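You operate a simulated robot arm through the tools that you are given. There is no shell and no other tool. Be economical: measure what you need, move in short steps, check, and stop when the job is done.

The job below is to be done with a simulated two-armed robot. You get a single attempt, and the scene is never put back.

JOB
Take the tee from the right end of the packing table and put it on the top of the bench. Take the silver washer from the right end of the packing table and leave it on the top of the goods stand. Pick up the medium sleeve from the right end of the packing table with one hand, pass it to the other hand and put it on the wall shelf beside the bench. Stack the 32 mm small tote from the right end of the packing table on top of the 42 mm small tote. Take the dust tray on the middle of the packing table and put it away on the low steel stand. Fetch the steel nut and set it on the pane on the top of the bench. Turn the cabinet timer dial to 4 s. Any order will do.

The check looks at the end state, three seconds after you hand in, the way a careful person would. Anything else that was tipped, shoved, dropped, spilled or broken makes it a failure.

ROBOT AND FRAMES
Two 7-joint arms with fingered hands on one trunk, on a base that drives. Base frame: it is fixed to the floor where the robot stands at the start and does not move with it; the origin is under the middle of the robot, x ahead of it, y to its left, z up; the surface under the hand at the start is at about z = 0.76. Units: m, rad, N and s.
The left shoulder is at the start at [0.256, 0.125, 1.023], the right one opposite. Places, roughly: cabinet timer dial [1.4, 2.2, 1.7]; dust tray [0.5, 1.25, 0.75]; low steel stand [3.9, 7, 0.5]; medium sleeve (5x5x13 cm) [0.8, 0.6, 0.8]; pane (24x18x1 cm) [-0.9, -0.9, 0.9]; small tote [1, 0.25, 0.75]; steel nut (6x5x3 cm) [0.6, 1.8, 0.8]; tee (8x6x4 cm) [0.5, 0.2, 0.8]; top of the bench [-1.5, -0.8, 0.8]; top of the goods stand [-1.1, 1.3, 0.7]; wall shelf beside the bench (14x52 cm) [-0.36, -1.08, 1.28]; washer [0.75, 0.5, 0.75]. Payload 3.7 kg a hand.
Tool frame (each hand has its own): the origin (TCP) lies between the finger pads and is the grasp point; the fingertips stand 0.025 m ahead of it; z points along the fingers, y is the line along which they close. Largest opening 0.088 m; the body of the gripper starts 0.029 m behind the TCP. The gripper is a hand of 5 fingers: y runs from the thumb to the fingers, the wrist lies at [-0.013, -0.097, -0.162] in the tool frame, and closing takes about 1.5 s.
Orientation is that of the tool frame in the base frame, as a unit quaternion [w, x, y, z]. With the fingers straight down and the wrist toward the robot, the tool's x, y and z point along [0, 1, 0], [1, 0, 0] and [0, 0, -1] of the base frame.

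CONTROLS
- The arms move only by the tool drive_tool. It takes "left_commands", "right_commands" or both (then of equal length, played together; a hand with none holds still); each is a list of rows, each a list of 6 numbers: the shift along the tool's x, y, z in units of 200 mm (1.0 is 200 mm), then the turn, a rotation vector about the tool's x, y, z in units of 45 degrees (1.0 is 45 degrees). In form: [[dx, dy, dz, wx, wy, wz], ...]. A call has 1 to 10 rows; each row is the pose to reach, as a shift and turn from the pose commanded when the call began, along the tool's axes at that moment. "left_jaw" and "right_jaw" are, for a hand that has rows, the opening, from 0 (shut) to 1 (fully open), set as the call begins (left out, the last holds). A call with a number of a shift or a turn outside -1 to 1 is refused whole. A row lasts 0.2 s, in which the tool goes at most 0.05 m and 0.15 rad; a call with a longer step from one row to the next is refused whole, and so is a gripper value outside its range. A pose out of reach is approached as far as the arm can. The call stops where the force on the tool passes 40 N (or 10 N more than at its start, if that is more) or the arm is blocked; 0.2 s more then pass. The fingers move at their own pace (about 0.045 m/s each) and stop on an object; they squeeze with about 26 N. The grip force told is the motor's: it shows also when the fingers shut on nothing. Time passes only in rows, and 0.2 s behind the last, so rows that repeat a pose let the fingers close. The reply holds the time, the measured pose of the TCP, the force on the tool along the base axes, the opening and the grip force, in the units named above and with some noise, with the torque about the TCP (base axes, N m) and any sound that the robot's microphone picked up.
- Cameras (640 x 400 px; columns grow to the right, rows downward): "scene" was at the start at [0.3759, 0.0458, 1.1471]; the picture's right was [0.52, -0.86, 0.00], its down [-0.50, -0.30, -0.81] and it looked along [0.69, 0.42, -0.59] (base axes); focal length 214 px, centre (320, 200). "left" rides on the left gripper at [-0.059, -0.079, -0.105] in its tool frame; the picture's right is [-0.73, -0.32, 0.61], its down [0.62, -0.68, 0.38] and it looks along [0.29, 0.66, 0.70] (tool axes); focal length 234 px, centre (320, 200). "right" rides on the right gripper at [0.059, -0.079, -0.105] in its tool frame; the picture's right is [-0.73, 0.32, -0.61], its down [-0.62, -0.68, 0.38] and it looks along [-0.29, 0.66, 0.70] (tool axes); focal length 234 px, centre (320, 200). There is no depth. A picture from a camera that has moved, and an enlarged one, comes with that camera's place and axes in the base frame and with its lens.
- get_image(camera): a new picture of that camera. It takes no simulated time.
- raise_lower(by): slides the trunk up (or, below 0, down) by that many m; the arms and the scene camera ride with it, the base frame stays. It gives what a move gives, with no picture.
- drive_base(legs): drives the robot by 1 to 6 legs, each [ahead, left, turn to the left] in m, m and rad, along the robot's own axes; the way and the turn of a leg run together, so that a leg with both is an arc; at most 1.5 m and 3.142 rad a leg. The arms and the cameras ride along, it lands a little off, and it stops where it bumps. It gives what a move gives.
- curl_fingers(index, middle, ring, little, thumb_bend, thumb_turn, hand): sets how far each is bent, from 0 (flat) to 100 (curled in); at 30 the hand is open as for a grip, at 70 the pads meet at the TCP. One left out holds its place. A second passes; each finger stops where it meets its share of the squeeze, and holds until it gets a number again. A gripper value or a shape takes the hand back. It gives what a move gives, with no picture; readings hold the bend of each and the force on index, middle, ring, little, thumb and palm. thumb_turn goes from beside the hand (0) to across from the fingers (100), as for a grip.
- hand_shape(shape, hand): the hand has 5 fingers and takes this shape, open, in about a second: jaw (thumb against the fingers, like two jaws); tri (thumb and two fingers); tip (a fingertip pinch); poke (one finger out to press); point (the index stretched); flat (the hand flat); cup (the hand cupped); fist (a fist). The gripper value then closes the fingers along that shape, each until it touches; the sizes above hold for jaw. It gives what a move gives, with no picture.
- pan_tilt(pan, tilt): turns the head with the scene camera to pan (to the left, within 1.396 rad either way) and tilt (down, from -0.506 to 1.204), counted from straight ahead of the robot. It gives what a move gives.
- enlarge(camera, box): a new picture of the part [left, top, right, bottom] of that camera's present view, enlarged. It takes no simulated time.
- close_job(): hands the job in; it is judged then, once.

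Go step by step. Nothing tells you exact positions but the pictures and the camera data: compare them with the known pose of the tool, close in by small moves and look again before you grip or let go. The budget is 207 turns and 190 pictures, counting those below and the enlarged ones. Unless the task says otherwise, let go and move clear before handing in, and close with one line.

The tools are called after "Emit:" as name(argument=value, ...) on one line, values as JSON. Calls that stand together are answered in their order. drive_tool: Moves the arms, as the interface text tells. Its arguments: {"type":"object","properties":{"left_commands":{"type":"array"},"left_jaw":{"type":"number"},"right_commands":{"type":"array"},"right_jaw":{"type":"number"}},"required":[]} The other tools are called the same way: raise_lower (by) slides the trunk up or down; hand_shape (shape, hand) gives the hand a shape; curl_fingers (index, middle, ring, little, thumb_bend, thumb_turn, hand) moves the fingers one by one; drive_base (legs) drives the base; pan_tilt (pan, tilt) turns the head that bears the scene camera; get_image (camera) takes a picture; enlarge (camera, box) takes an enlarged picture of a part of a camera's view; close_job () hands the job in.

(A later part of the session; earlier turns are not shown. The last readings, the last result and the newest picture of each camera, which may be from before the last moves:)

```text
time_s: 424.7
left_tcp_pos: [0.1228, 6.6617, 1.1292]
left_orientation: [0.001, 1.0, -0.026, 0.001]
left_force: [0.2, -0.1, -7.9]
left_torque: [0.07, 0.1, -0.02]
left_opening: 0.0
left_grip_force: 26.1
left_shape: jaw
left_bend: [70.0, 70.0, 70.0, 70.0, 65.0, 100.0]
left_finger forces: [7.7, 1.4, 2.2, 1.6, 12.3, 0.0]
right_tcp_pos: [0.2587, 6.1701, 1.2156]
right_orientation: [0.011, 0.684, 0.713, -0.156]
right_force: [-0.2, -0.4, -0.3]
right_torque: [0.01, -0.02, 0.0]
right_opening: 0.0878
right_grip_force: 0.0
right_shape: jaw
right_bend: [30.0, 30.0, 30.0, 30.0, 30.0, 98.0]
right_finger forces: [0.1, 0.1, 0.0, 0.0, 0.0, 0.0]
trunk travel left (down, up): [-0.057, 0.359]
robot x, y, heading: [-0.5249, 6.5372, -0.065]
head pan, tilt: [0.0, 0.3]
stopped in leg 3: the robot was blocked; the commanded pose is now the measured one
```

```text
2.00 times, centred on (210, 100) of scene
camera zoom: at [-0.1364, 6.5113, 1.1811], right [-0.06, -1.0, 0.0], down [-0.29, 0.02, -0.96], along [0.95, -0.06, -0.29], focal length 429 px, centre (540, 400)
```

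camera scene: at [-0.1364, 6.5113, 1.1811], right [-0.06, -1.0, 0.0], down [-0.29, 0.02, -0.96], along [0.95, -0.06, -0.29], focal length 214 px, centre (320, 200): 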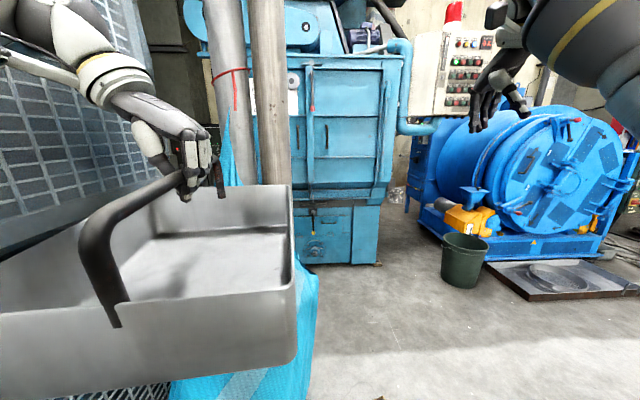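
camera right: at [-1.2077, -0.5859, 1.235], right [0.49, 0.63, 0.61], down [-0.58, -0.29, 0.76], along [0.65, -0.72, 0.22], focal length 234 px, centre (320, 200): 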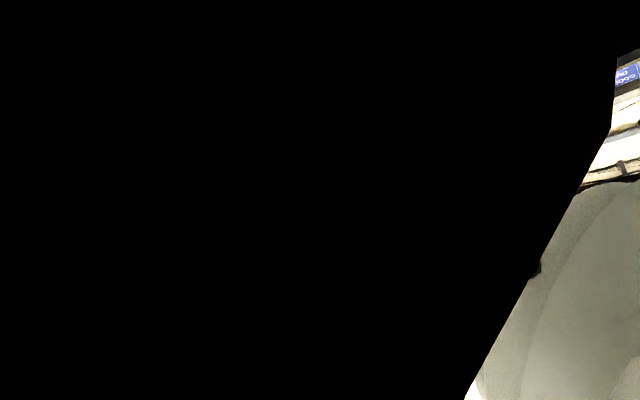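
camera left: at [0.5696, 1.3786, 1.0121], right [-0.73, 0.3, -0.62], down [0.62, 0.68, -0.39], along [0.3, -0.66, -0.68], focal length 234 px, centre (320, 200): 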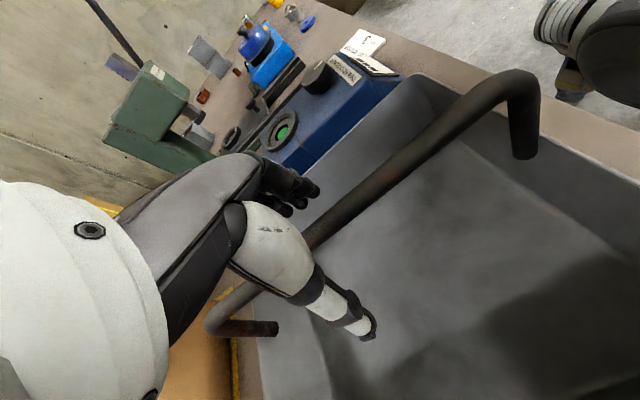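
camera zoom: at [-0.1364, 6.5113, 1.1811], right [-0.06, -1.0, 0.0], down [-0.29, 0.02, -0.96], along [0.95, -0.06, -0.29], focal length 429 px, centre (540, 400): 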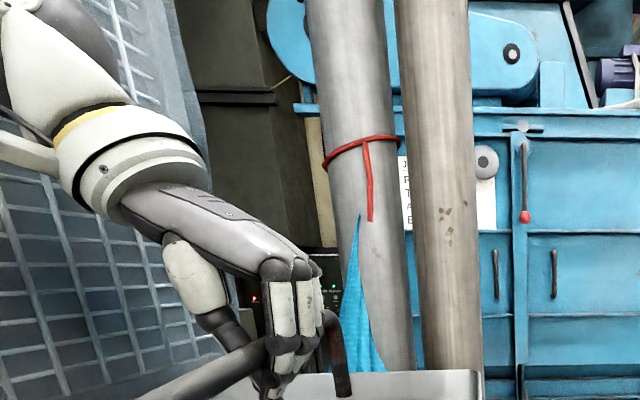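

The stand seems reachable only by the far corridor behind the machines. Since I'm on this side, I'll do the timer dial first with the free right hand; I'll drive toward the cabinet front and look.

Emit:
drive_base(legs=[[0, -1.5, 0], [0, -1.1, 0], [0.9, 0, 0], [0, 0, -1.0]])

Emit:
pan_tilt(pan=0.1, tilt=-0.1)

Emit:
get_image(camera="scene")

```text
time_s: 454.5
left_tcp_pos: [0.6636, 3.3743, 1.1282]
left_orientation: [0.005, 0.865, -0.502, -0.002]
left_force: [-0.2, 0.0, -8.1]
left_torque: [0.07, -0.02, 0.0]
left_opening: 0.0001
left_grip_force: 26.0
left_shape: jaw
left_bend: [70.0, 70.0, 70.0, 70.0, 65.0, 100.0]
left_finger forces: [8.5, 1.4, 1.8, 1.2, 11.8, 0.0]
right_tcp_pos: [0.3257, 2.9934, 1.2146]
right_orientation: [-0.067, 0.941, 0.298, -0.144]
right_force: [-0.5, -0.3, 0.2]
right_torque: [0.0, 0.0, -0.01]
right_opening: 0.0879
right_grip_force: 0.0
right_shape: jaw
right_bend: [30.0, 30.0, 30.0, 30.0, 30.0, 98.0]
right_finger forces: [0.0, 0.0, 0.1, 0.0, 0.0, 0.1]
trunk travel left (down, up): [-0.057, 0.359]
robot x, y, heading: [0.205, 3.8545, -1.056]
head pan, tilt: [0.0, 0.3]
```

```text
time_s: 455.4
left_tcp_pos: [0.6635, 3.3756, 1.1284]
left_orientation: [0.005, 0.865, -0.502, -0.003]
left_force: [-0.1, -0.6, -7.8]
left_torque: [0.03, 0.03, 0.0]
left_opening: 0.0001
left_grip_force: 25.9
left_shape: jaw
left_bend: [70.0, 70.0, 70.0, 70.0, 65.0, 100.0]
left_finger forces: [8.0, 1.3, 1.8, 1.1, 12.7, 0.0]
right_tcp_pos: [0.3258, 2.9939, 1.2165]
right_orientation: [-0.065, 0.941, 0.299, -0.144]
right_force: [-0.4, 0.4, -0.1]
right_torque: [0.03, -0.01, 0.01]
right_opening: 0.0877
right_grip_force: 0.0
right_shape: jaw
right_bend: [30.0, 30.0, 30.0, 30.0, 30.0, 98.0]
right_finger forces: [0.0, 0.0, 0.0, 0.0, 0.0, 0.0]
trunk travel left (down, up): [-0.057, 0.359]
robot x, y, heading: [0.1996, 3.8555, -1.054]
head pan, tilt: [0.099, -0.099]
```

```text
17 pictures are left
camera scene: at [0.4009, 3.5224, 1.2167], right [-0.82, -0.57, 0.0], down [0.06, -0.08, -1.0], along [0.57, -0.82, 0.1], focal length 214 px, centre (320, 200)
```

scene: 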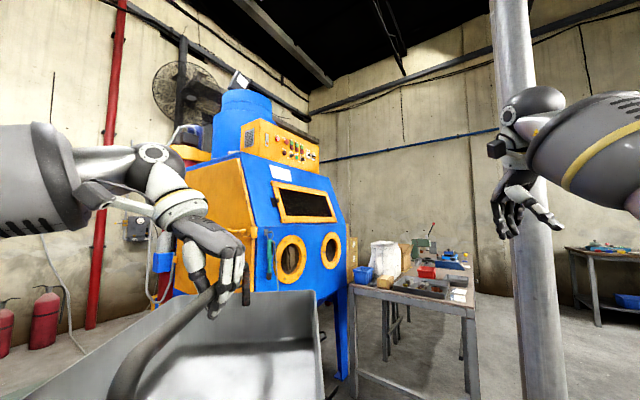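

Emit:
enlarge(camera="scene", box=[235, 105, 335, 180])

```text
5.33 times, centred on (285, 142) of scene
camera zoom: at [0.4009, 3.5224, 1.2167], right [-0.82, -0.57, 0.0], down [0.06, -0.08, -1.0], along [0.57, -0.82, 0.1], focal length 1144 px, centre (507, 507)
```

zoom: 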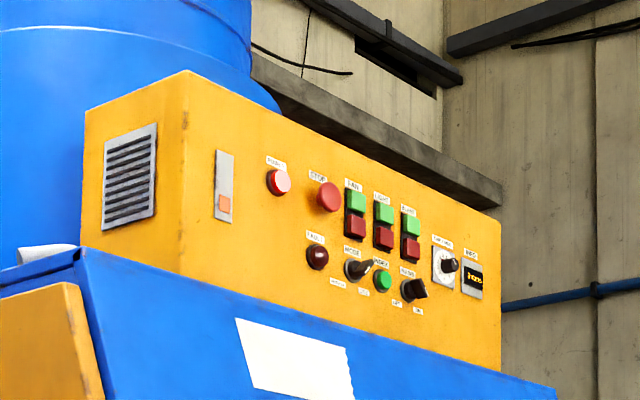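

The timer dial sits on the yellow panel (facing −x) at about [1.34, 2.27, 1.70] next to a small display. I'll pull the right hand in, turn so the tray stays clear, and raise the trunk.

Emit:
drive_tool(right_commands=[[0, -0.2, 0, 0, 0, 0], [0, -0.4, 0, 0, 0, 0], [0, -0.6, 0, 0, 0, 0], [0, -0.8, 0, 0, 0, 0], [0, -1.0, 0, 0, 0, 0]])

Emit:
drive_base(legs=[[0, 0, 1.454], [0, -0.75, 0]])

Emit:
raise_lower(by=0.35)

```text
time_s: 456.6
left_tcp_pos: [0.6591, 3.3738, 1.1297]
left_orientation: [0.003, 0.865, -0.502, -0.001]
left_force: [-2.8, -1.0, -6.4]
left_torque: [0.04, -0.08, 0.0]
left_opening: 0.0
left_grip_force: 25.9
left_shape: jaw
left_bend: [70.0, 70.0, 70.0, 70.0, 65.0, 100.0]
left_finger forces: [8.6, 1.3, 1.7, 0.9, 11.8, 0.0]
right_tcp_pos: [0.1917, 3.0198, 1.2374]
right_orientation: [-0.065, 0.942, 0.298, -0.142]
right_force: [-0.2, -0.5, 0.0]
right_torque: [-0.01, -0.06, 0.01]
right_opening: 0.0878
right_grip_force: 0.0
right_shape: jaw
right_bend: [30.0, 30.0, 30.0, 30.0, 30.0, 98.0]
right_finger forces: [0.0, 0.1, 0.1, 0.1, 0.0, 0.0]
right hand out of reach, approached as far as the arm can: row 1, 2, 3, 4, 5
trunk travel left (down, up): [-0.057, 0.359]
robot x, y, heading: [0.203, 3.8548, -1.057]
head pan, tilt: [0.099, -0.099]
```

```text
time_s: 467.4
left_tcp_pos: [1.028, 3.5311, 1.1278]
left_orientation: [0.005, 0.98, 0.198, 0.0]
left_force: [-0.1, 1.3, -8.5]
left_torque: [0.06, 0.04, 0.0]
left_opening: 0.0004
left_grip_force: 25.8
left_shape: jaw
left_bend: [70.0, 70.0, 70.0, 70.0, 65.0, 100.0]
left_finger forces: [8.1, 1.4, 1.8, 1.3, 11.9, 0.0]
right_tcp_pos: [1.3227, 3.0227, 1.2391]
right_orientation: [0.047, 0.508, 0.847, -0.151]
right_force: [0.5, 0.7, -0.1]
right_torque: [0.04, 0.01, 0.0]
right_opening: 0.0881
right_grip_force: 0.0
right_shape: jaw
right_bend: [30.0, 30.0, 30.0, 30.0, 30.0, 98.0]
right_finger forces: [0.1, 0.1, 0.0, 0.0, 0.0, 0.0]
trunk travel left (down, up): [-0.057, 0.359]
robot x, y, heading: [0.4986, 3.1331, 0.39]
head pan, tilt: [0.099, -0.099]
```

```text
time_s: 470.8
left_tcp_pos: [0.9054, 3.4806, 1.6243]
left_orientation: [-0.023, 0.97, 0.194, 0.142]
left_force: [-0.5, -0.1, -7.5]
left_torque: [-0.04, 0.16, 0.01]
left_opening: 0.0
left_grip_force: 26.2
left_shape: jaw
left_bend: [70.0, 70.0, 70.0, 70.0, 65.0, 100.0]
left_finger forces: [7.5, 1.6, 2.9, 2.3, 12.1, 0.0]
right_tcp_pos: [1.0182, 2.8993, 1.8351]
right_orientation: [0.201, 0.531, 0.821, 0.064]
right_force: [-0.8, 0.4, 0.3]
right_torque: [-0.03, 0.0, 0.02]
right_opening: 0.088
right_grip_force: 0.0
right_shape: jaw
right_bend: [30.0, 30.0, 30.0, 30.0, 30.0, 98.0]
right_finger forces: [0.0, 0.0, 0.0, 0.0, 0.0, 0.0]
trunk travel left (down, up): [-0.407, 0.009]
robot x, y, heading: [0.496, 3.1304, 0.389]
head pan, tilt: [0.099, -0.099]
```

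Emit:
drive_tool(left_commands=[[0, 0, 0, 0, -0.1, 0], [0, 0, 0, 0, -0.2, 0], [0, 0, 0, 0, -0.3, 0], [0, 0, 0, 0, -0.37, 0]], right_commands=[[0, 0, 0, -0.185, 0, 0], [0, 0, 0, -0.37, 0, 0], [0, 0, 0, -0.555, 0, 0], [0, 0, 0, -0.74, 0, 0]])

Emit:
drive_tool(right_commands=[[0, 0, 0, -0.185, 0, 0], [0, 0, 0, -0.37, 0, 0], [0, 0, 0, -0.555, 0, 0], [0, 0, 0, -0.74, 0, 0]])

Emit:
get_image(camera="scene")

```text
time_s: 471.8
left_tcp_pos: [0.8723, 3.492, 1.6087]
left_orientation: [0.005, 0.981, 0.195, -0.001]
left_force: [0.1, -0.3, -7.9]
left_torque: [0.02, 0.08, -0.08]
left_opening: 0.0
left_grip_force: 26.5
left_shape: jaw
left_bend: [70.0, 70.0, 70.0, 70.0, 65.0, 100.0]
left_finger forces: [7.9, 1.5, 2.3, 2.1, 12.6, 0.1]
left hand out of reach, approached as far as the arm can: row 3, 4
right_tcp_pos: [1.0199, 2.8961, 1.8348]
right_orientation: [0.345, 0.453, 0.767, 0.297]
right_force: [0.8, 0.1, -0.1]
right_torque: [0.02, -0.03, 0.04]
right_opening: 0.0881
right_grip_force: 0.1
right_shape: jaw
right_bend: [30.0, 30.0, 30.0, 30.0, 30.0, 98.0]
right_finger forces: [0.1, 0.1, 0.1, 0.0, 0.1, 0.0]
trunk travel left (down, up): [-0.407, 0.009]
robot x, y, heading: [0.4988, 3.1336, 0.39]
head pan, tilt: [0.099, -0.099]
```

```text
time_s: 472.8
left_tcp_pos: [0.8726, 3.4946, 1.6077]
left_orientation: [0.005, 0.981, 0.196, -0.001]
left_force: [-0.2, 0.3, -8.0]
left_torque: [0.02, 0.04, -0.02]
left_opening: 0.0
left_grip_force: 25.9
left_shape: jaw
left_bend: [70.0, 70.0, 70.0, 70.0, 65.0, 100.0]
left_finger forces: [8.6, 0.0, 1.6, 1.3, 12.7, 0.0]
right_tcp_pos: [1.0191, 2.8975, 1.837]
right_orientation: [0.46, 0.334, 0.65, 0.504]
right_force: [0.6, -0.9, 0.0]
right_torque: [0.01, -0.01, 0.01]
right_opening: 0.088
right_grip_force: 0.0
right_shape: jaw
right_bend: [30.0, 30.0, 30.0, 30.0, 30.0, 98.0]
right_finger forces: [0.0, 0.1, 0.0, 0.1, 0.0, 0.0]
trunk travel left (down, up): [-0.407, 0.009]
robot x, y, heading: [0.4945, 3.1335, 0.384]
head pan, tilt: [0.099, -0.099]
```

```text
15 pictures are left
camera scene: at [0.6141, 3.1897, 1.5962], right [0.47, -0.88, 0.0], down [0.09, 0.05, -1.0], along [0.88, 0.47, 0.1], focal length 214 px, centre (320, 200)
```

scene: 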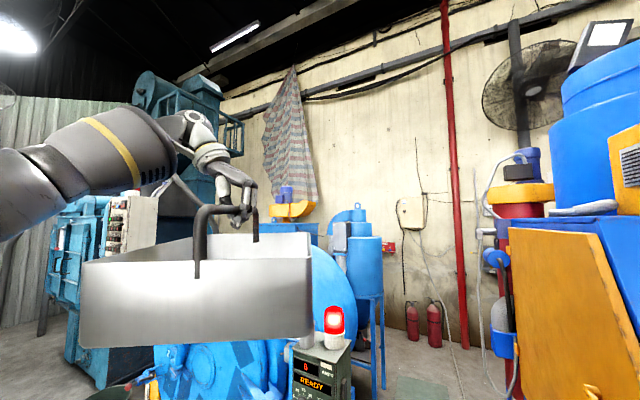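

Hand now points forward. I'll yaw it toward +x, retract a little and strafe to the dial position.

Emit:
drive_tool(right_commands=[[0, 0, -0.15, 0, -0.15, 0], [0, -0.1, -0.3, 0, -0.3, 0], [0, -0.25, -0.4, 0, -0.45, 0], [0, -0.4, -0.5, 0, -0.45, 0]])

Emit:
drive_base(legs=[[0, -0.5, 0]])

Emit:
get_image(camera="right")

```text
time_s: 473.8
left_tcp_pos: [0.8721, 3.4937, 1.6088]
left_orientation: [0.007, 0.981, 0.195, 0.0]
left_force: [0.2, 0.1, -7.4]
left_torque: [0.03, 0.06, 0.02]
left_opening: 0.0
left_grip_force: 26.4
left_shape: jaw
left_bend: [70.0, 70.0, 70.0, 70.0, 65.0, 100.0]
left_finger forces: [8.5, 0.0, 1.7, 1.6, 12.4, 0.1]
right_tcp_pos: [0.9269, 2.8423, 1.7703]
right_orientation: [0.568, 0.417, 0.559, 0.436]
right_force: [-0.8, -0.9, 0.2]
right_torque: [0.02, -0.01, 0.01]
right_opening: 0.0878
right_grip_force: 0.0
right_shape: jaw
right_bend: [30.0, 30.0, 30.0, 30.0, 30.0, 98.0]
right_finger forces: [0.0, 0.0, 0.1, 0.0, 0.0, 0.1]
trunk travel left (down, up): [-0.407, 0.009]
robot x, y, heading: [0.499, 3.1346, 0.391]
head pan, tilt: [0.099, -0.099]
```

```text
time_s: 478.6
left_tcp_pos: [1.0551, 3.0443, 1.6093]
left_orientation: [0.006, 0.98, 0.197, -0.001]
left_force: [0.0, 0.3, -7.5]
left_torque: [0.06, 0.04, 0.01]
left_opening: 0.0
left_grip_force: 25.5
left_shape: jaw
left_bend: [70.0, 70.0, 70.0, 70.0, 65.0, 100.0]
left_finger forces: [8.8, 0.0, 1.6, 1.4, 12.1, 0.0]
right_tcp_pos: [1.1143, 2.3925, 1.7719]
right_orientation: [0.566, 0.416, 0.56, 0.439]
right_force: [-0.8, -0.1, 0.1]
right_torque: [0.01, 0.03, 0.03]
right_opening: 0.0879
right_grip_force: 0.0
right_shape: jaw
right_bend: [30.0, 30.0, 30.0, 30.0, 30.0, 98.0]
right_finger forces: [0.1, 0.0, 0.1, 0.0, 0.0, 0.1]
trunk travel left (down, up): [-0.407, 0.009]
robot x, y, heading: [0.6838, 2.681, 0.388]
head pan, tilt: [0.099, -0.099]
```

```text
14 pictures are left
camera right: at [1.0103, 2.4241, 1.6762], right [-0.61, -0.62, 0.49], down [0.41, -0.78, -0.48], along [0.68, -0.09, 0.73], focal length 234 px, centre (320, 200)
```

right: 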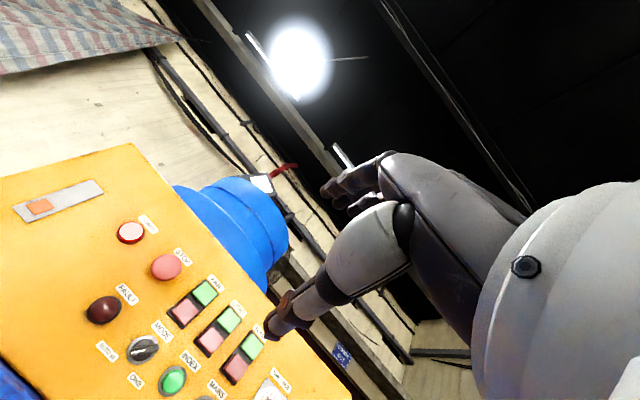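

Emit:
drive_tool(right_commands=[[-0.175, -0.075, 0, 0, 0, 0], [-0.35, -0.15, 0, 0, 0, 0], [-0.525, -0.225, 0, 0, 0, 0], [-0.7, -0.3, 0, 0, 0, 0], [-0.7, -0.3, 0, 0, 0, 0]])

Emit:
get_image(camera="right")

```text
time_s: 479.8
left_tcp_pos: [1.0567, 3.046, 1.6083]
left_orientation: [0.006, 0.98, 0.198, -0.001]
left_force: [-0.9, 1.0, -8.1]
left_torque: [0.03, 0.04, 0.01]
left_opening: 0.0
left_grip_force: 26.0
left_shape: jaw
left_bend: [70.0, 70.0, 70.0, 70.0, 65.0, 100.0]
left_finger forces: [8.6, 0.0, 1.6, 1.3, 12.4, 0.1]
right_tcp_pos: [1.1146, 2.2434, 1.7505]
right_orientation: [0.567, 0.416, 0.561, 0.437]
right_force: [0.2, 0.9, -0.2]
right_torque: [0.01, -0.01, 0.01]
right_opening: 0.0881
right_grip_force: 0.1
right_shape: jaw
right_bend: [30.0, 30.0, 30.0, 30.0, 30.0, 98.0]
right_finger forces: [0.0, 0.0, 0.2, 0.0, 0.1, 0.1]
trunk travel left (down, up): [-0.407, 0.009]
robot x, y, heading: [0.6853, 2.6765, 0.394]
head pan, tilt: [0.099, -0.099]
```

```text
13 pictures are left
camera right: at [1.0114, 2.2745, 1.6553], right [-0.61, -0.62, 0.49], down [0.41, -0.78, -0.48], along [0.68, -0.09, 0.73], focal length 234 px, centre (320, 200)
```

right: 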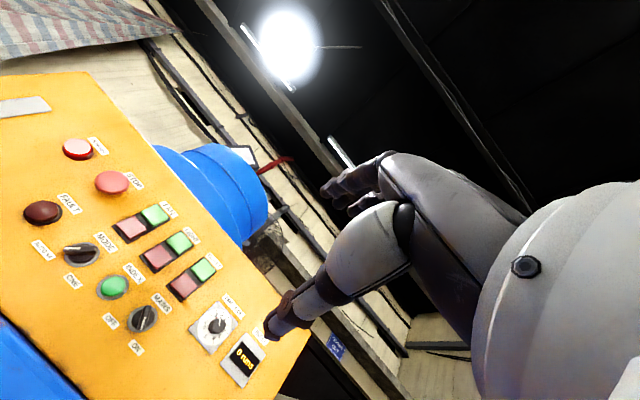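

Emit:
enlarge(camera="right", box=[180, 280, 270, 390])

```text
3.64 times, centred on (225, 335) of right
camera zoom: at [1.0114, 2.2745, 1.6553], right [-0.61, -0.62, 0.49], down [0.41, -0.78, -0.48], along [0.68, -0.09, 0.73], focal length 852 px, centre (666, -291)
```

zoom: 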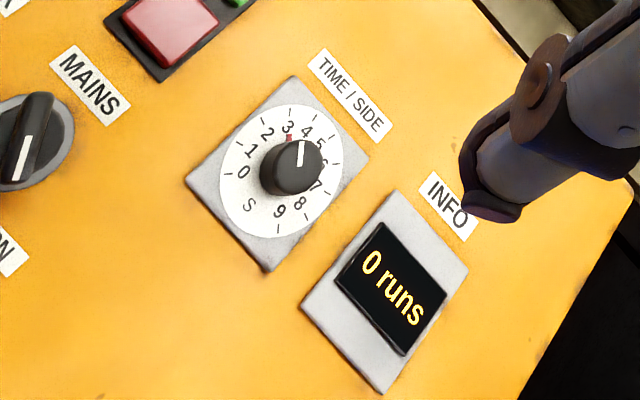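

The dial reads 3 (scale 0–9 s, about 30° per unit), so it needs 30° clockwise to 4. I'll use a three-finger grip and approach the knob, taken at about [1.41, 2.196, 1.739].

Emit:
hand_shape(hand="right", shape="tri")

Emit:
drive_tool(right_commands=[[-0.1, -0.07, 0.1, 0, 0, 0], [-0.225, -0.15, 0.25, 0, 0, 0], [-0.225, -0.15, 0.45, 0, 0, 0], [-0.225, -0.15, 0.65, 0, 0, 0], [-0.225, -0.15, 0.85, 0, 0, 0], [-0.225, -0.15, 0.95, 0, 0, 0]])

Emit:
get_image(camera="right")

```text
time_s: 480.7
left_tcp_pos: [1.0568, 3.0424, 1.609]
left_orientation: [0.006, 0.98, 0.198, 0.0]
left_force: [0.0, -0.6, -8.5]
left_torque: [0.04, 0.04, -0.01]
left_opening: 0.0
left_grip_force: 25.8
left_shape: jaw
left_bend: [70.0, 70.0, 70.0, 70.0, 65.0, 100.0]
left_finger forces: [8.5, 0.0, 1.7, 1.3, 12.3, 0.1]
right_tcp_pos: [1.1144, 2.2421, 1.7498]
right_orientation: [0.568, 0.417, 0.559, 0.437]
right_force: [0.2, 0.3, 0.3]
right_torque: [0.0, -0.02, -0.03]
right_opening: 0.0878
right_grip_force: 0.1
right_shape: tri
right_bend: [30.0, 30.0, 99.0, 99.0, 30.0, 98.0]
right_finger forces: [0.1, 0.0, 0.0, 0.0, 0.0, 0.0]
trunk travel left (down, up): [-0.407, 0.009]
robot x, y, heading: [0.6828, 2.6821, 0.388]
head pan, tilt: [0.099, -0.099]
```

```text
time_s: 482.1
left_tcp_pos: [1.0558, 3.0453, 1.609]
left_orientation: [0.006, 0.98, 0.198, 0.0]
left_force: [0.6, -0.2, -8.0]
left_torque: [0.04, 0.05, 0.03]
left_opening: 0.0003
left_grip_force: 25.9
left_shape: jaw
left_bend: [70.0, 70.0, 70.0, 70.0, 65.0, 100.0]
left_finger forces: [8.3, 0.0, 1.5, 1.1, 12.5, 0.0]
right_tcp_pos: [1.3086, 2.1928, 1.7404]
right_orientation: [0.567, 0.416, 0.561, 0.438]
right_force: [0.4, 0.4, -0.7]
right_torque: [-0.01, 0.02, 0.0]
right_opening: 0.0881
right_grip_force: 0.0
right_shape: tri
right_bend: [30.0, 30.0, 99.0, 99.0, 30.0, 98.0]
right_finger forces: [0.0, 0.0, 0.0, 0.1, 0.0, 0.0]
trunk travel left (down, up): [-0.407, 0.009]
robot x, y, heading: [0.6788, 2.684, 0.395]
head pan, tilt: [0.099, -0.099]
```

```text
11 pictures are left
camera right: at [1.2063, 2.2245, 1.6455], right [-0.61, -0.62, 0.49], down [0.41, -0.78, -0.48], along [0.68, -0.09, 0.73], focal length 234 px, centre (320, 200)
```

right: 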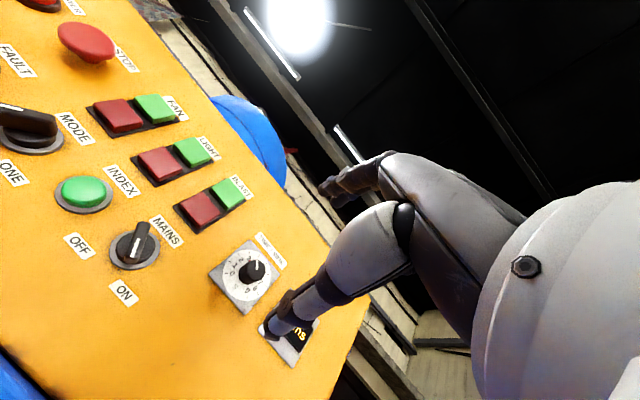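

Triangulated: the knob is at x≈1.43–1.45, y≈2.187, z≈1.745, and the hand is centred on it. I'll move in.

Emit:
drive_tool(right_commands=[[-0.02, 0.005, 0.15, 0, 0, 0], [-0.025, 0.005, 0.3, 0, 0, 0], [-0.025, 0.005, 0.42, 0, 0, 0], [-0.025, 0.005, 0.47, 0, 0, 0], [-0.025, 0.005, 0.5, 0, 0, 0]])

Emit:
drive_tool(right_commands=[[0, 0, 0, 0, 0, 0], [0, 0, 0, 0, 0, 0], [0, 0, 0, 0, 0, 0], [0, 0, 0, 0, 0, 0], [0, 0, 0, 0, 0, 0], [0, 0, 0, 0, 0, 0], [0, 0, 0, 0, 0, 0], [0, 0, 0, 0, 0, 0]], right_jaw=0)

Emit:
enlarge(camera="right", box=[220, 160, 400, 360])

```text
time_s: 483.3
left_tcp_pos: [1.0564, 3.0434, 1.6094]
left_orientation: [0.005, 0.98, 0.198, 0.0]
left_force: [-0.3, -1.1, -8.0]
left_torque: [0.04, 0.04, -0.02]
left_opening: 0.0
left_grip_force: 25.8
left_shape: jaw
left_bend: [70.0, 70.0, 70.0, 70.0, 65.0, 100.0]
left_finger forces: [8.1, 0.0, 1.7, 1.3, 12.3, 0.0]
right_tcp_pos: [1.407, 2.1911, 1.7458]
right_orientation: [0.566, 0.415, 0.561, 0.439]
right_force: [-0.7, 0.3, 0.0]
right_torque: [-0.01, 0.0, 0.01]
right_opening: 0.0881
right_grip_force: 0.1
right_shape: tri
right_bend: [30.0, 30.0, 99.0, 99.0, 30.0, 98.0]
right_finger forces: [0.0, 0.0, 0.0, 0.1, 0.0, 0.0]
trunk travel left (down, up): [-0.407, 0.009]
robot x, y, heading: [0.6798, 2.6799, 0.395]
head pan, tilt: [0.099, -0.099]
```

```text
time_s: 485.1
left_tcp_pos: [1.0568, 3.0445, 1.6101]
left_orientation: [0.006, 0.98, 0.198, 0.001]
left_force: [-0.5, -0.7, -7.7]
left_torque: [0.03, 0.02, -0.03]
left_opening: 0.0
left_grip_force: 26.0
left_shape: jaw
left_bend: [70.0, 70.0, 70.0, 70.0, 65.0, 100.0]
left_finger forces: [8.2, 0.0, 1.7, 1.2, 12.3, 0.0]
right_tcp_pos: [1.4081, 2.1899, 1.7452]
right_orientation: [0.566, 0.416, 0.561, 0.438]
right_force: [-1.5, 1.3, -2.0]
right_torque: [0.0, 0.05, 0.03]
right_opening: 0.013
right_grip_force: 25.7
right_shape: tri
right_bend: [73.0, 59.0, 100.0, 100.0, 74.0, 100.0]
right_finger forces: [10.9, 10.6, 0.0, 0.0, 23.8, 0.0]
trunk travel left (down, up): [-0.407, 0.009]
robot x, y, heading: [0.6781, 2.6804, 0.394]
head pan, tilt: [0.099, -0.099]
```

```text
2.00 times, centred on (310, 260) of right
camera zoom: at [1.3043, 2.2222, 1.6507], right [-0.61, -0.62, 0.49], down [0.41, -0.78, -0.48], along [0.68, -0.09, 0.73], focal length 468 px, centre (340, 80)
```

zoom: 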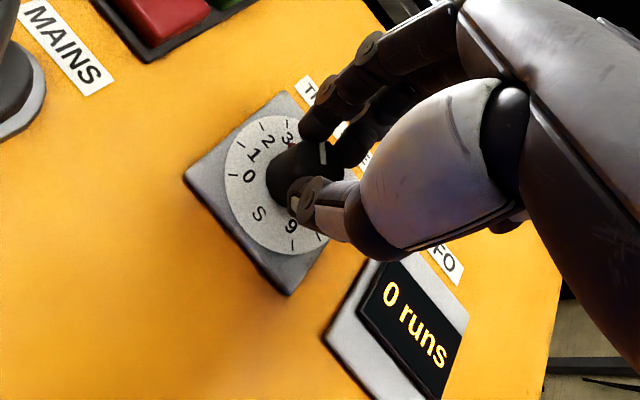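

The knob is pinched. I'll turn 30° clockwise about the tool axis and look at the scale.

Emit:
drive_tool(right_commands=[[0, 0, 0, 0, 0, 0.14], [0, 0, 0, 0, 0, 0.28], [0, 0, 0, 0, 0, 0.42], [0, 0, 0, 0, 0, 0.56], [0, 0, 0, 0, 0, 0.67], [0, 0, 0, 0, 0, 0.67]])

Emit:
drive_tool(right_commands=[[0, 0, 0, 0, 0, 0], [0, 0, 0, 0, 0, 0], [0, 0, 0, 0, 0, 0], [0, 0, 0, 0, 0, 0], [0, 0, 0, 0, 0, 0], [0, 0, 0, 0, 0, 0], [0, 0, -0.1, 0, 0, 0], [0, 0, -0.3, 0, 0, 0], [0, 0, -0.5, 0, 0, 0]], right_jaw=1)

Emit:
enlarge(camera="right", box=[180, 220, 320, 340])

```text
time_s: 486.5
left_tcp_pos: [1.0548, 3.0451, 1.609]
left_orientation: [0.006, 0.98, 0.197, 0.0]
left_force: [0.0, -0.7, -7.6]
left_torque: [0.02, 0.06, -0.01]
left_opening: 0.0
left_grip_force: 26.1
left_shape: jaw
left_bend: [70.0, 70.0, 70.0, 70.0, 65.0, 100.0]
left_finger forces: [8.4, 0.1, 1.7, 1.3, 12.2, 0.0]
right_tcp_pos: [1.4065, 2.1932, 1.7466]
right_orientation: [0.435, 0.547, 0.432, 0.57]
right_force: [-7.3, 3.8, -3.1]
right_torque: [0.01, 0.13, 0.11]
right_opening: 0.0125
right_grip_force: 25.8
right_shape: tri
right_bend: [73.0, 60.0, 100.0, 100.0, 74.0, 100.0]
right_finger forces: [9.5, 9.6, 0.0, 0.0, 23.8, 0.0]
trunk travel left (down, up): [-0.407, 0.009]
robot x, y, heading: [0.6845, 2.6823, 0.39]
head pan, tilt: [0.099, -0.099]
```

```text
time_s: 488.5
left_tcp_pos: [1.0555, 3.0433, 1.608]
left_orientation: [0.006, 0.98, 0.198, 0.001]
left_force: [0.1, 0.4, -7.4]
left_torque: [0.01, 0.05, -0.01]
left_opening: 0.0
left_grip_force: 25.9
left_shape: jaw
left_bend: [70.0, 70.0, 70.0, 70.0, 65.0, 100.0]
left_finger forces: [8.3, 0.0, 1.9, 1.4, 11.9, 0.0]
right_tcp_pos: [1.3082, 2.1877, 1.742]
right_orientation: [0.433, 0.547, 0.434, 0.57]
right_force: [-0.6, -1.7, -0.1]
right_torque: [-0.03, -0.01, -0.02]
right_opening: 0.0876
right_grip_force: 0.0
right_shape: tri
right_bend: [30.0, 30.0, 99.0, 99.0, 30.0, 98.0]
right_finger forces: [0.0, 0.0, 0.0, 0.0, 0.1, 0.1]
trunk travel left (down, up): [-0.407, 0.009]
robot x, y, heading: [0.6837, 2.6814, 0.388]
head pan, tilt: [0.099, -0.099]
```

```text
3.33 times, centred on (250, 280) of right
camera zoom: at [1.2031, 2.2607, 1.6778], right [-0.6, -0.8, 0.12], down [0.41, -0.43, -0.81], along [0.69, -0.43, 0.58], focal length 781 px, centre (553, -67)
```

zoom: 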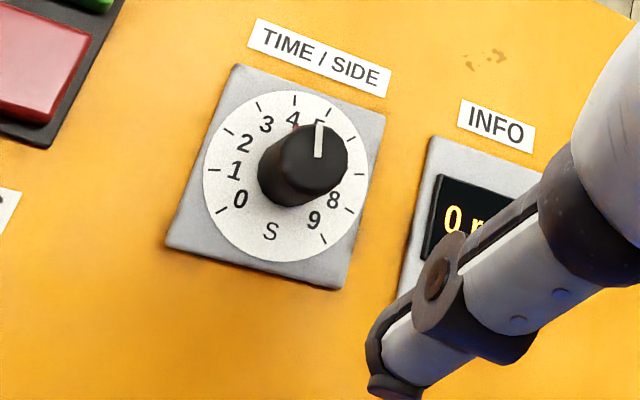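

The dial now points at 4. I'll pull the right hand away and tuck it in, then try the alley between cabinet and round machine, moving sideways.

Emit:
drive_base(legs=[[0, 0.52, 0]])

Emit:
drive_tool(right_commands=[[0.18, -0.05, -0.09, 0, 0, 0], [0.36, -0.1, -0.18, 0, 0, 0], [0.54, -0.15, -0.27, 0, 0, 0], [0.72, -0.2, -0.36, 0, 0, 0], [0.9, -0.25, -0.45, 0, 0, 0]])

Emit:
drive_tool(right_commands=[[0.18, -0.05, -0.09, 0, 0, 0], [0.36, -0.1, -0.18, 0, 0, 0], [0.54, -0.15, -0.27, 0, 0, 0], [0.72, -0.2, -0.36, 0, 0, 0]])

Emit:
drive_base(legs=[[0, 0, 1.18]])

```text
time_s: 493.5
left_tcp_pos: [0.8609, 3.5222, 1.6086]
left_orientation: [0.006, 0.981, 0.194, 0.0]
left_force: [0.1, 0.5, -7.7]
left_torque: [0.05, 0.03, 0.01]
left_opening: 0.0
left_grip_force: 25.4
left_shape: jaw
left_bend: [70.0, 70.0, 70.0, 70.0, 65.0, 100.0]
left_finger forces: [8.3, 0.0, 1.8, 1.3, 12.2, 0.1]
right_tcp_pos: [1.1086, 2.6637, 1.7431]
right_orientation: [0.435, 0.549, 0.431, 0.569]
right_force: [-0.3, -0.2, -0.1]
right_torque: [-0.05, 0.02, 0.03]
right_opening: 0.0877
right_grip_force: 0.2
right_shape: tri
right_bend: [30.0, 30.0, 99.0, 99.0, 30.0, 98.0]
right_finger forces: [0.0, 0.0, 0.0, 0.0, 0.0, 0.0]
trunk travel left (down, up): [-0.407, 0.009]
robot x, y, heading: [0.484, 3.1642, 0.385]
head pan, tilt: [0.099, -0.099]
```

```text
time_s: 494.7
left_tcp_pos: [0.8615, 3.5198, 1.6084]
left_orientation: [0.005, 0.981, 0.195, 0.0]
left_force: [-0.5, -1.3, -7.4]
left_torque: [0.06, 0.07, -0.01]
left_opening: 0.0
left_grip_force: 25.7
left_shape: jaw
left_bend: [70.0, 70.0, 70.0, 70.0, 65.0, 100.0]
left_finger forces: [8.2, 0.0, 1.9, 1.6, 11.4, 0.0]
right_tcp_pos: [1.0155, 2.8349, 1.7284]
right_orientation: [0.436, 0.545, 0.434, 0.569]
right_force: [-0.8, 0.5, 0.0]
right_torque: [0.01, 0.01, 0.03]
right_opening: 0.0879
right_grip_force: 0.0
right_shape: tri
right_bend: [30.0, 30.0, 99.0, 99.0, 30.0, 98.0]
right_finger forces: [0.0, 0.0, 0.0, 0.0, 0.0, 0.0]
right hand out of reach, approached as far as the arm can: row 5
trunk travel left (down, up): [-0.407, 0.009]
robot x, y, heading: [0.4841, 3.1578, 0.384]
head pan, tilt: [0.099, -0.099]
```

```text
time_s: 495.7
left_tcp_pos: [0.862, 3.5229, 1.6076]
left_orientation: [0.006, 0.981, 0.195, 0.0]
left_force: [0.2, 0.4, -8.0]
left_torque: [0.02, 0.08, 0.0]
left_opening: 0.0002
left_grip_force: 26.1
left_shape: jaw
left_bend: [70.0, 70.0, 70.0, 70.0, 65.0, 100.0]
left_finger forces: [8.3, 0.1, 1.7, 1.6, 12.1, 0.0]
right_tcp_pos: [0.9532, 2.8755, 1.6804]
right_orientation: [0.438, 0.534, 0.442, 0.572]
right_force: [0.1, 0.6, 0.3]
right_torque: [0.0, 0.02, 0.02]
right_opening: 0.0877
right_grip_force: 0.0
right_shape: tri
right_bend: [30.0, 30.0, 99.0, 99.0, 30.0, 98.0]
right_finger forces: [0.0, 0.0, 0.0, 0.1, 0.0, 0.1]
right hand out of reach, approached as far as the arm can: row 1, 2, 3, 4
trunk travel left (down, up): [-0.407, 0.009]
robot x, y, heading: [0.4873, 3.1624, 0.382]
head pan, tilt: [0.099, -0.099]
```

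```text
time_s: 499.2
left_tcp_pos: [0.279, 3.6404, 1.6083]
left_orientation: [0.005, 0.694, 0.72, 0.004]
left_force: [0.3, 0.0, -8.0]
left_torque: [-0.03, 0.06, 0.0]
left_opening: 0.0
left_grip_force: 26.3
left_shape: jaw
left_bend: [70.0, 70.0, 70.0, 70.0, 65.0, 100.0]
left_finger forces: [8.1, 0.0, 1.6, 1.3, 12.2, 0.1]
right_tcp_pos: [0.9163, 3.5027, 1.6805]
right_orientation: [0.033, 0.186, 0.668, 0.72]
right_force: [0.2, 0.5, 0.5]
right_torque: [0.0, -0.01, -0.03]
right_opening: 0.0878
right_grip_force: 0.0
right_shape: tri
right_bend: [30.0, 30.0, 99.0, 99.0, 30.0, 98.0]
right_finger forces: [0.0, 0.1, 0.0, 0.0, 0.0, 0.1]
trunk travel left (down, up): [-0.407, 0.009]
robot x, y, heading: [0.486, 3.1622, 1.601]
head pan, tilt: [0.099, -0.099]
```

Emit:
pan_tilt(pan=-1.1, tilt=0.6)

Emit:
get_image(camera="scene")

```text
time_s: 500.6
left_tcp_pos: [0.2781, 3.6388, 1.6083]
left_orientation: [0.005, 0.694, 0.72, 0.004]
left_force: [-0.6, -0.2, -7.2]
left_torque: [-0.01, 0.02, 0.01]
left_opening: 0.0002
left_grip_force: 26.4
left_shape: jaw
left_bend: [70.0, 70.0, 70.0, 70.0, 65.0, 100.0]
left_finger forces: [8.3, 0.0, 1.7, 1.5, 12.0, 0.0]
right_tcp_pos: [0.9164, 3.5031, 1.6804]
right_orientation: [0.032, 0.185, 0.668, 0.72]
right_force: [-0.3, 0.4, 0.8]
right_torque: [0.01, -0.04, -0.02]
right_opening: 0.0879
right_grip_force: 0.0
right_shape: tri
right_bend: [30.0, 30.0, 99.0, 99.0, 30.0, 98.0]
right_finger forces: [0.0, 0.0, 0.1, 0.0, 0.1, 0.0]
trunk travel left (down, up): [-0.407, 0.009]
robot x, y, heading: [0.4881, 3.1627, 1.597]
head pan, tilt: [-1.1, 0.6]
```

```text
8 pictures are left
camera scene: at [0.5624, 3.2464, 1.5323], right [0.48, -0.88, 0.0], down [-0.49, -0.27, -0.83], along [0.72, 0.4, -0.56], focal length 214 px, centre (320, 200)
```

scene: 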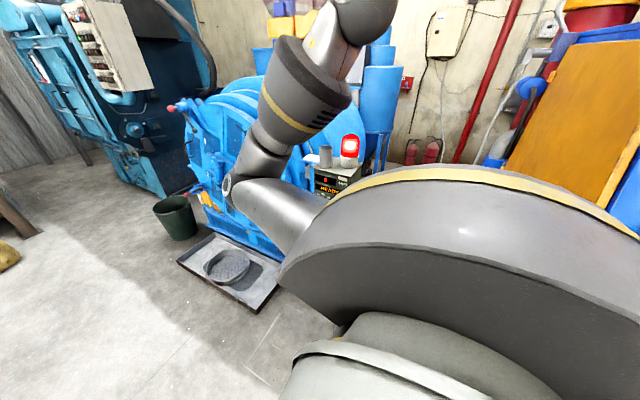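

I'll try the alley sideways in short legs, watching for blocks.

Emit:
drive_base(legs=[[0, 0, -0.027], [0, -0.6, 0]])

Emit:
drive_base(legs=[[0, -0.35, 0]])

```text
time_s: 506.8
left_tcp_pos: [0.9042, 3.6473, 1.6078]
left_orientation: [0.005, 0.704, 0.71, 0.003]
left_force: [-0.8, -0.1, -8.0]
left_torque: [0.02, 0.05, -0.03]
left_opening: 0.0001
left_grip_force: 25.8
left_shape: jaw
left_bend: [70.0, 70.0, 70.0, 70.0, 65.0, 100.0]
left_finger forces: [8.4, 0.0, 1.6, 1.4, 12.3, 0.1]
right_tcp_pos: [1.5382, 3.4944, 1.6816]
right_orientation: [0.043, 0.194, 0.666, 0.719]
right_force: [0.3, 0.5, -0.4]
right_torque: [0.01, 0.01, -0.02]
right_opening: 0.0877
right_grip_force: 0.2
right_shape: tri
right_bend: [30.0, 30.0, 99.0, 99.0, 30.0, 98.0]
right_finger forces: [0.0, 0.1, 0.0, 0.1, 0.0, 0.0]
trunk travel left (down, up): [-0.407, 0.009]
robot x, y, heading: [1.0969, 3.1616, 1.575]
head pan, tilt: [-1.1, 0.6]
```

```text
time_s: 510.4
left_tcp_pos: [1.2553, 3.6493, 1.6088]
left_orientation: [0.005, 0.704, 0.71, 0.002]
left_force: [0.0, 0.6, -8.0]
left_torque: [0.0, 0.06, 0.01]
left_opening: 0.0002
left_grip_force: 26.0
left_shape: jaw
left_bend: [70.0, 70.0, 70.0, 70.0, 65.0, 100.0]
left_finger forces: [8.5, 0.0, 1.6, 1.4, 12.1, 0.1]
right_tcp_pos: [1.891, 3.4946, 1.6809]
right_orientation: [0.043, 0.195, 0.666, 0.719]
right_force: [-0.1, -0.8, 0.6]
right_torque: [-0.01, -0.03, -0.03]
right_opening: 0.0877
right_grip_force: 0.1
right_shape: tri
right_bend: [30.0, 30.0, 99.0, 99.0, 30.0, 98.0]
right_finger forces: [0.0, 0.0, 0.2, 0.0, 0.0, 0.0]
trunk travel left (down, up): [-0.407, 0.009]
robot x, y, heading: [1.4476, 3.1648, 1.572]
head pan, tilt: [-1.1, 0.6]
```

No block so far, so I'll continue.

Emit:
drive_base(legs=[[0, -0.35, 0]])

Emit:
drive_base(legs=[[0, -0.35, 0]])

Emit:
get_image(camera="scene")

```text
time_s: 514.1
left_tcp_pos: [1.6087, 3.6495, 1.6084]
left_orientation: [0.006, 0.703, 0.711, 0.003]
left_force: [-0.7, 0.6, -8.5]
left_torque: [-0.01, 0.04, 0.0]
left_opening: 0.0
left_grip_force: 25.7
left_shape: jaw
left_bend: [70.0, 70.0, 70.0, 70.0, 65.0, 100.0]
left_finger forces: [8.5, 0.0, 1.6, 1.4, 11.9, 0.0]
right_tcp_pos: [2.2413, 3.4973, 1.6813]
right_orientation: [0.043, 0.195, 0.666, 0.719]
right_force: [-0.2, -0.6, 0.3]
right_torque: [0.01, 0.01, 0.03]
right_opening: 0.0875
right_grip_force: 0.0
right_shape: tri
right_bend: [30.0, 30.0, 99.0, 99.0, 30.0, 98.0]
right_finger forces: [0.0, 0.0, 0.0, 0.0, 0.0, 0.0]
trunk travel left (down, up): [-0.407, 0.009]
robot x, y, heading: [1.8074, 3.1642, 1.572]
head pan, tilt: [-1.1, 0.6]
```

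```text
time_s: 517.7
left_tcp_pos: [1.9525, 3.6516, 1.6085]
left_orientation: [0.005, 0.703, 0.712, 0.002]
left_force: [0.0, 0.5, -7.5]
left_torque: [-0.03, 0.04, -0.01]
left_opening: 0.0
left_grip_force: 26.1
left_shape: jaw
left_bend: [70.0, 70.0, 70.0, 70.0, 65.0, 100.0]
left_finger forces: [8.6, 0.0, 1.6, 1.4, 11.8, 0.0]
right_tcp_pos: [2.5873, 3.4975, 1.6811]
right_orientation: [0.042, 0.195, 0.666, 0.719]
right_force: [0.0, 0.4, -0.5]
right_torque: [0.04, -0.01, 0.0]
right_opening: 0.0876
right_grip_force: 0.1
right_shape: tri
right_bend: [30.0, 30.0, 99.0, 99.0, 30.0, 98.0]
right_finger forces: [0.0, 0.0, 0.0, 0.0, 0.1, 0.0]
trunk travel left (down, up): [-0.407, 0.009]
robot x, y, heading: [2.1479, 3.1689, 1.576]
head pan, tilt: [-1.1, 0.6]
```

```text
7 pictures are left
camera scene: at [2.227, 3.2508, 1.5323], right [0.46, -0.89, 0.0], down [-0.5, -0.26, -0.83], along [0.73, 0.38, -0.56], focal length 214 px, centre (320, 200)
```

scene: 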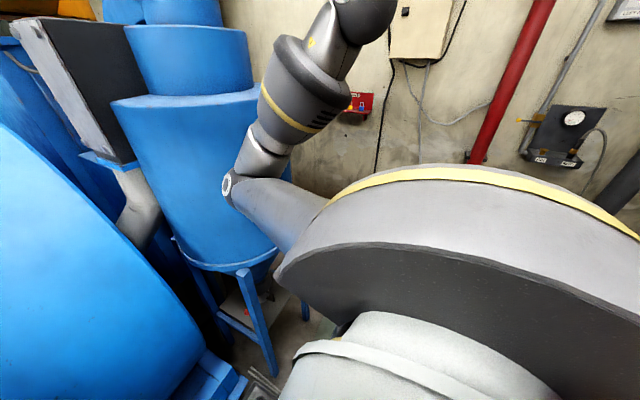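

Through the alley. I'll continue east toward the corridor along the wall.

Emit:
drive_base(legs=[[0, -0.6, 0], [0, -0.55, 0]])

Emit:
pan_tilt(pan=0.0, tilt=0.4)

Emit:
get_image(camera="scene")

```text
time_s: 525.0
left_tcp_pos: [2.6488, 3.6451, 1.616]
left_orientation: [0.0, 0.697, 0.717, 0.01]
left_force: [-1.9, -8.9, -11.8]
left_torque: [0.23, -0.08, 0.97]
left_opening: 0.0001
left_grip_force: 26.2
left_shape: jaw
left_bend: [72.0, 70.0, 70.0, 70.0, 74.0, 91.0]
left_finger forces: [34.5, 0.0, 0.0, 0.0, 45.9, 0.0]
right_tcp_pos: [3.2881, 3.5045, 1.6822]
right_orientation: [0.036, 0.189, 0.666, 0.721]
right_force: [-0.2, 0.1, 0.6]
right_torque: [-0.03, -0.02, 0.02]
right_opening: 0.0875
right_grip_force: 0.1
right_shape: tri
right_bend: [30.0, 30.0, 99.0, 99.0, 30.0, 98.0]
right_finger forces: [0.0, 0.0, 0.0, 0.0, 0.0, 0.0]
trunk travel left (down, up): [-0.407, 0.009]
robot x, y, heading: [2.8552, 3.1742, 1.587]
head pan, tilt: [-1.1, 0.6]
stopped in leg 2: the robot was blocked; the commanded pose is now the measured one
```

```text
time_s: 526.4
left_tcp_pos: [2.6481, 3.6429, 1.6154]
left_orientation: [0.001, 0.698, 0.716, 0.01]
left_force: [-9.9, -8.0, -9.1]
left_torque: [0.25, -0.24, 0.97]
left_opening: 0.0003
left_grip_force: 26.3
left_shape: jaw
left_bend: [72.0, 70.0, 70.0, 70.0, 74.0, 91.0]
left_finger forces: [34.7, 0.1, 0.0, 0.1, 48.6, 0.1]
right_tcp_pos: [3.2874, 3.5018, 1.6835]
right_orientation: [0.037, 0.19, 0.664, 0.722]
right_force: [0.0, 0.7, -0.2]
right_torque: [0.03, -0.02, 0.01]
right_opening: 0.0877
right_grip_force: 0.1
right_shape: tri
right_bend: [30.0, 30.0, 99.0, 99.0, 30.0, 98.0]
right_finger forces: [0.0, 0.1, 0.0, 0.1, 0.0, 0.1]
trunk travel left (down, up): [-0.407, 0.009]
robot x, y, heading: [2.8533, 3.1749, 1.585]
head pan, tilt: [0.0, 0.4]
```

```text
6 pictures are left
camera scene: at [2.8511, 3.3012, 1.5513], right [1.0, 0.02, 0.0], down [0.01, -0.38, -0.92], along [-0.02, 0.92, -0.38], focal length 214 px, centre (320, 200)
```

scene: 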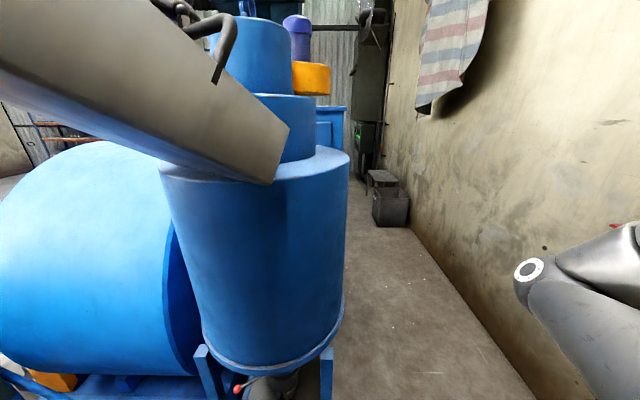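

The tray caught the cyclone body, but I can now see the low steel stand at the corridor's end near [3.85, 6.7]. I'll back off the contact first.

Emit:
drive_base(legs=[[0, 0.06, 0], [-0.25, 0, 0]])

Emit:
drive_base(legs=[[0, -0.3, 0]])

```text
time_s: 529.0
left_tcp_pos: [2.5929, 3.4085, 1.6124]
left_orientation: [0.003, 0.695, 0.719, 0.006]
left_force: [0.3, 0.6, -7.4]
left_torque: [0.04, 0.06, -0.02]
left_opening: 0.0001
left_grip_force: 25.6
left_shape: jaw
left_bend: [71.0, 70.0, 70.0, 70.0, 71.0, 95.0]
left_finger forces: [3.9, 0.0, 0.0, 0.1, 6.9, 0.0]
right_tcp_pos: [3.2327, 3.2714, 1.6809]
right_orientation: [0.034, 0.186, 0.669, 0.719]
right_force: [0.0, -0.1, 0.6]
right_torque: [-0.02, 0.02, -0.05]
right_opening: 0.0875
right_grip_force: 0.1
right_shape: tri
right_bend: [30.0, 30.0, 99.0, 99.0, 30.0, 98.0]
right_finger forces: [0.0, 0.1, 0.0, 0.0, 0.0, 0.0]
trunk travel left (down, up): [-0.407, 0.009]
robot x, y, heading: [2.8039, 2.9308, 1.603]
head pan, tilt: [0.0, 0.4]
```

```text
time_s: 532.3
left_tcp_pos: [2.9015, 3.4172, 1.6135]
left_orientation: [0.001, 0.695, 0.719, 0.006]
left_force: [-0.2, 0.2, -7.9]
left_torque: [0.09, 0.04, 0.0]
left_opening: 0.0
left_grip_force: 26.1
left_shape: jaw
left_bend: [71.0, 70.0, 70.0, 70.0, 71.0, 95.0]
left_finger forces: [4.0, 0.0, 0.0, 0.1, 7.1, 0.0]
right_tcp_pos: [3.5393, 3.278, 1.68]
right_orientation: [0.035, 0.188, 0.668, 0.719]
right_force: [-0.4, 0.2, -0.5]
right_torque: [0.01, 0.03, 0.0]
right_opening: 0.0876
right_grip_force: 0.0
right_shape: tri
right_bend: [30.0, 30.0, 99.0, 99.0, 30.0, 98.0]
right_finger forces: [0.0, 0.1, 0.0, 0.0, 0.0, 0.0]
trunk travel left (down, up): [-0.407, 0.009]
robot x, y, heading: [3.1078, 2.938, 1.591]
head pan, tilt: [0.0, 0.4]
```

Emit:
drive_base(legs=[[0, -0.33, 0], [0, 0, -0.02]])

Emit:
raise_lower(by=-0.18)

```text
time_s: 536.1
left_tcp_pos: [3.2403, 3.4291, 1.6123]
left_orientation: [0.003, 0.705, 0.709, 0.006]
left_force: [-0.1, -0.1, -8.7]
left_torque: [0.07, 0.03, -0.01]
left_opening: 0.0
left_grip_force: 26.3
left_shape: jaw
left_bend: [71.0, 70.0, 70.0, 70.0, 71.0, 95.0]
left_finger forces: [4.0, 0.0, 0.0, 0.0, 7.4, 0.1]
right_tcp_pos: [3.877, 3.2725, 1.6797]
right_orientation: [0.044, 0.196, 0.665, 0.719]
right_force: [0.6, 0.4, -0.2]
right_torque: [0.0, 0.02, -0.01]
right_opening: 0.0876
right_grip_force: 0.1
right_shape: tri
right_bend: [30.0, 30.0, 99.0, 99.0, 30.0, 98.0]
right_finger forces: [0.0, 0.0, 0.1, 0.0, 0.0, 0.0]
trunk travel left (down, up): [-0.407, 0.009]
robot x, y, heading: [3.4324, 2.9473, 1.571]
head pan, tilt: [0.0, 0.4]
```

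```text
time_s: 538.1
left_tcp_pos: [3.241, 3.427, 1.4333]
left_orientation: [0.001, 0.705, 0.709, 0.008]
left_force: [0.3, -0.3, -8.1]
left_torque: [0.11, 0.0, 0.07]
left_opening: 0.0
left_grip_force: 25.7
left_shape: jaw
left_bend: [71.0, 70.0, 70.0, 70.0, 71.0, 95.0]
left_finger forces: [4.2, 0.0, 0.0, 0.0, 7.5, 0.1]
right_tcp_pos: [3.8763, 3.2721, 1.502]
right_orientation: [0.044, 0.196, 0.665, 0.719]
right_force: [-0.1, 0.0, 0.1]
right_torque: [-0.01, 0.0, 0.0]
right_opening: 0.0877
right_grip_force: 0.1
right_shape: tri
right_bend: [30.0, 30.0, 99.0, 99.0, 30.0, 98.0]
right_finger forces: [0.0, 0.0, 0.0, 0.0, 0.0, 0.1]
trunk travel left (down, up): [-0.227, 0.189]
robot x, y, heading: [3.4356, 2.9457, 1.565]
head pan, tilt: [0.0, 0.4]
```

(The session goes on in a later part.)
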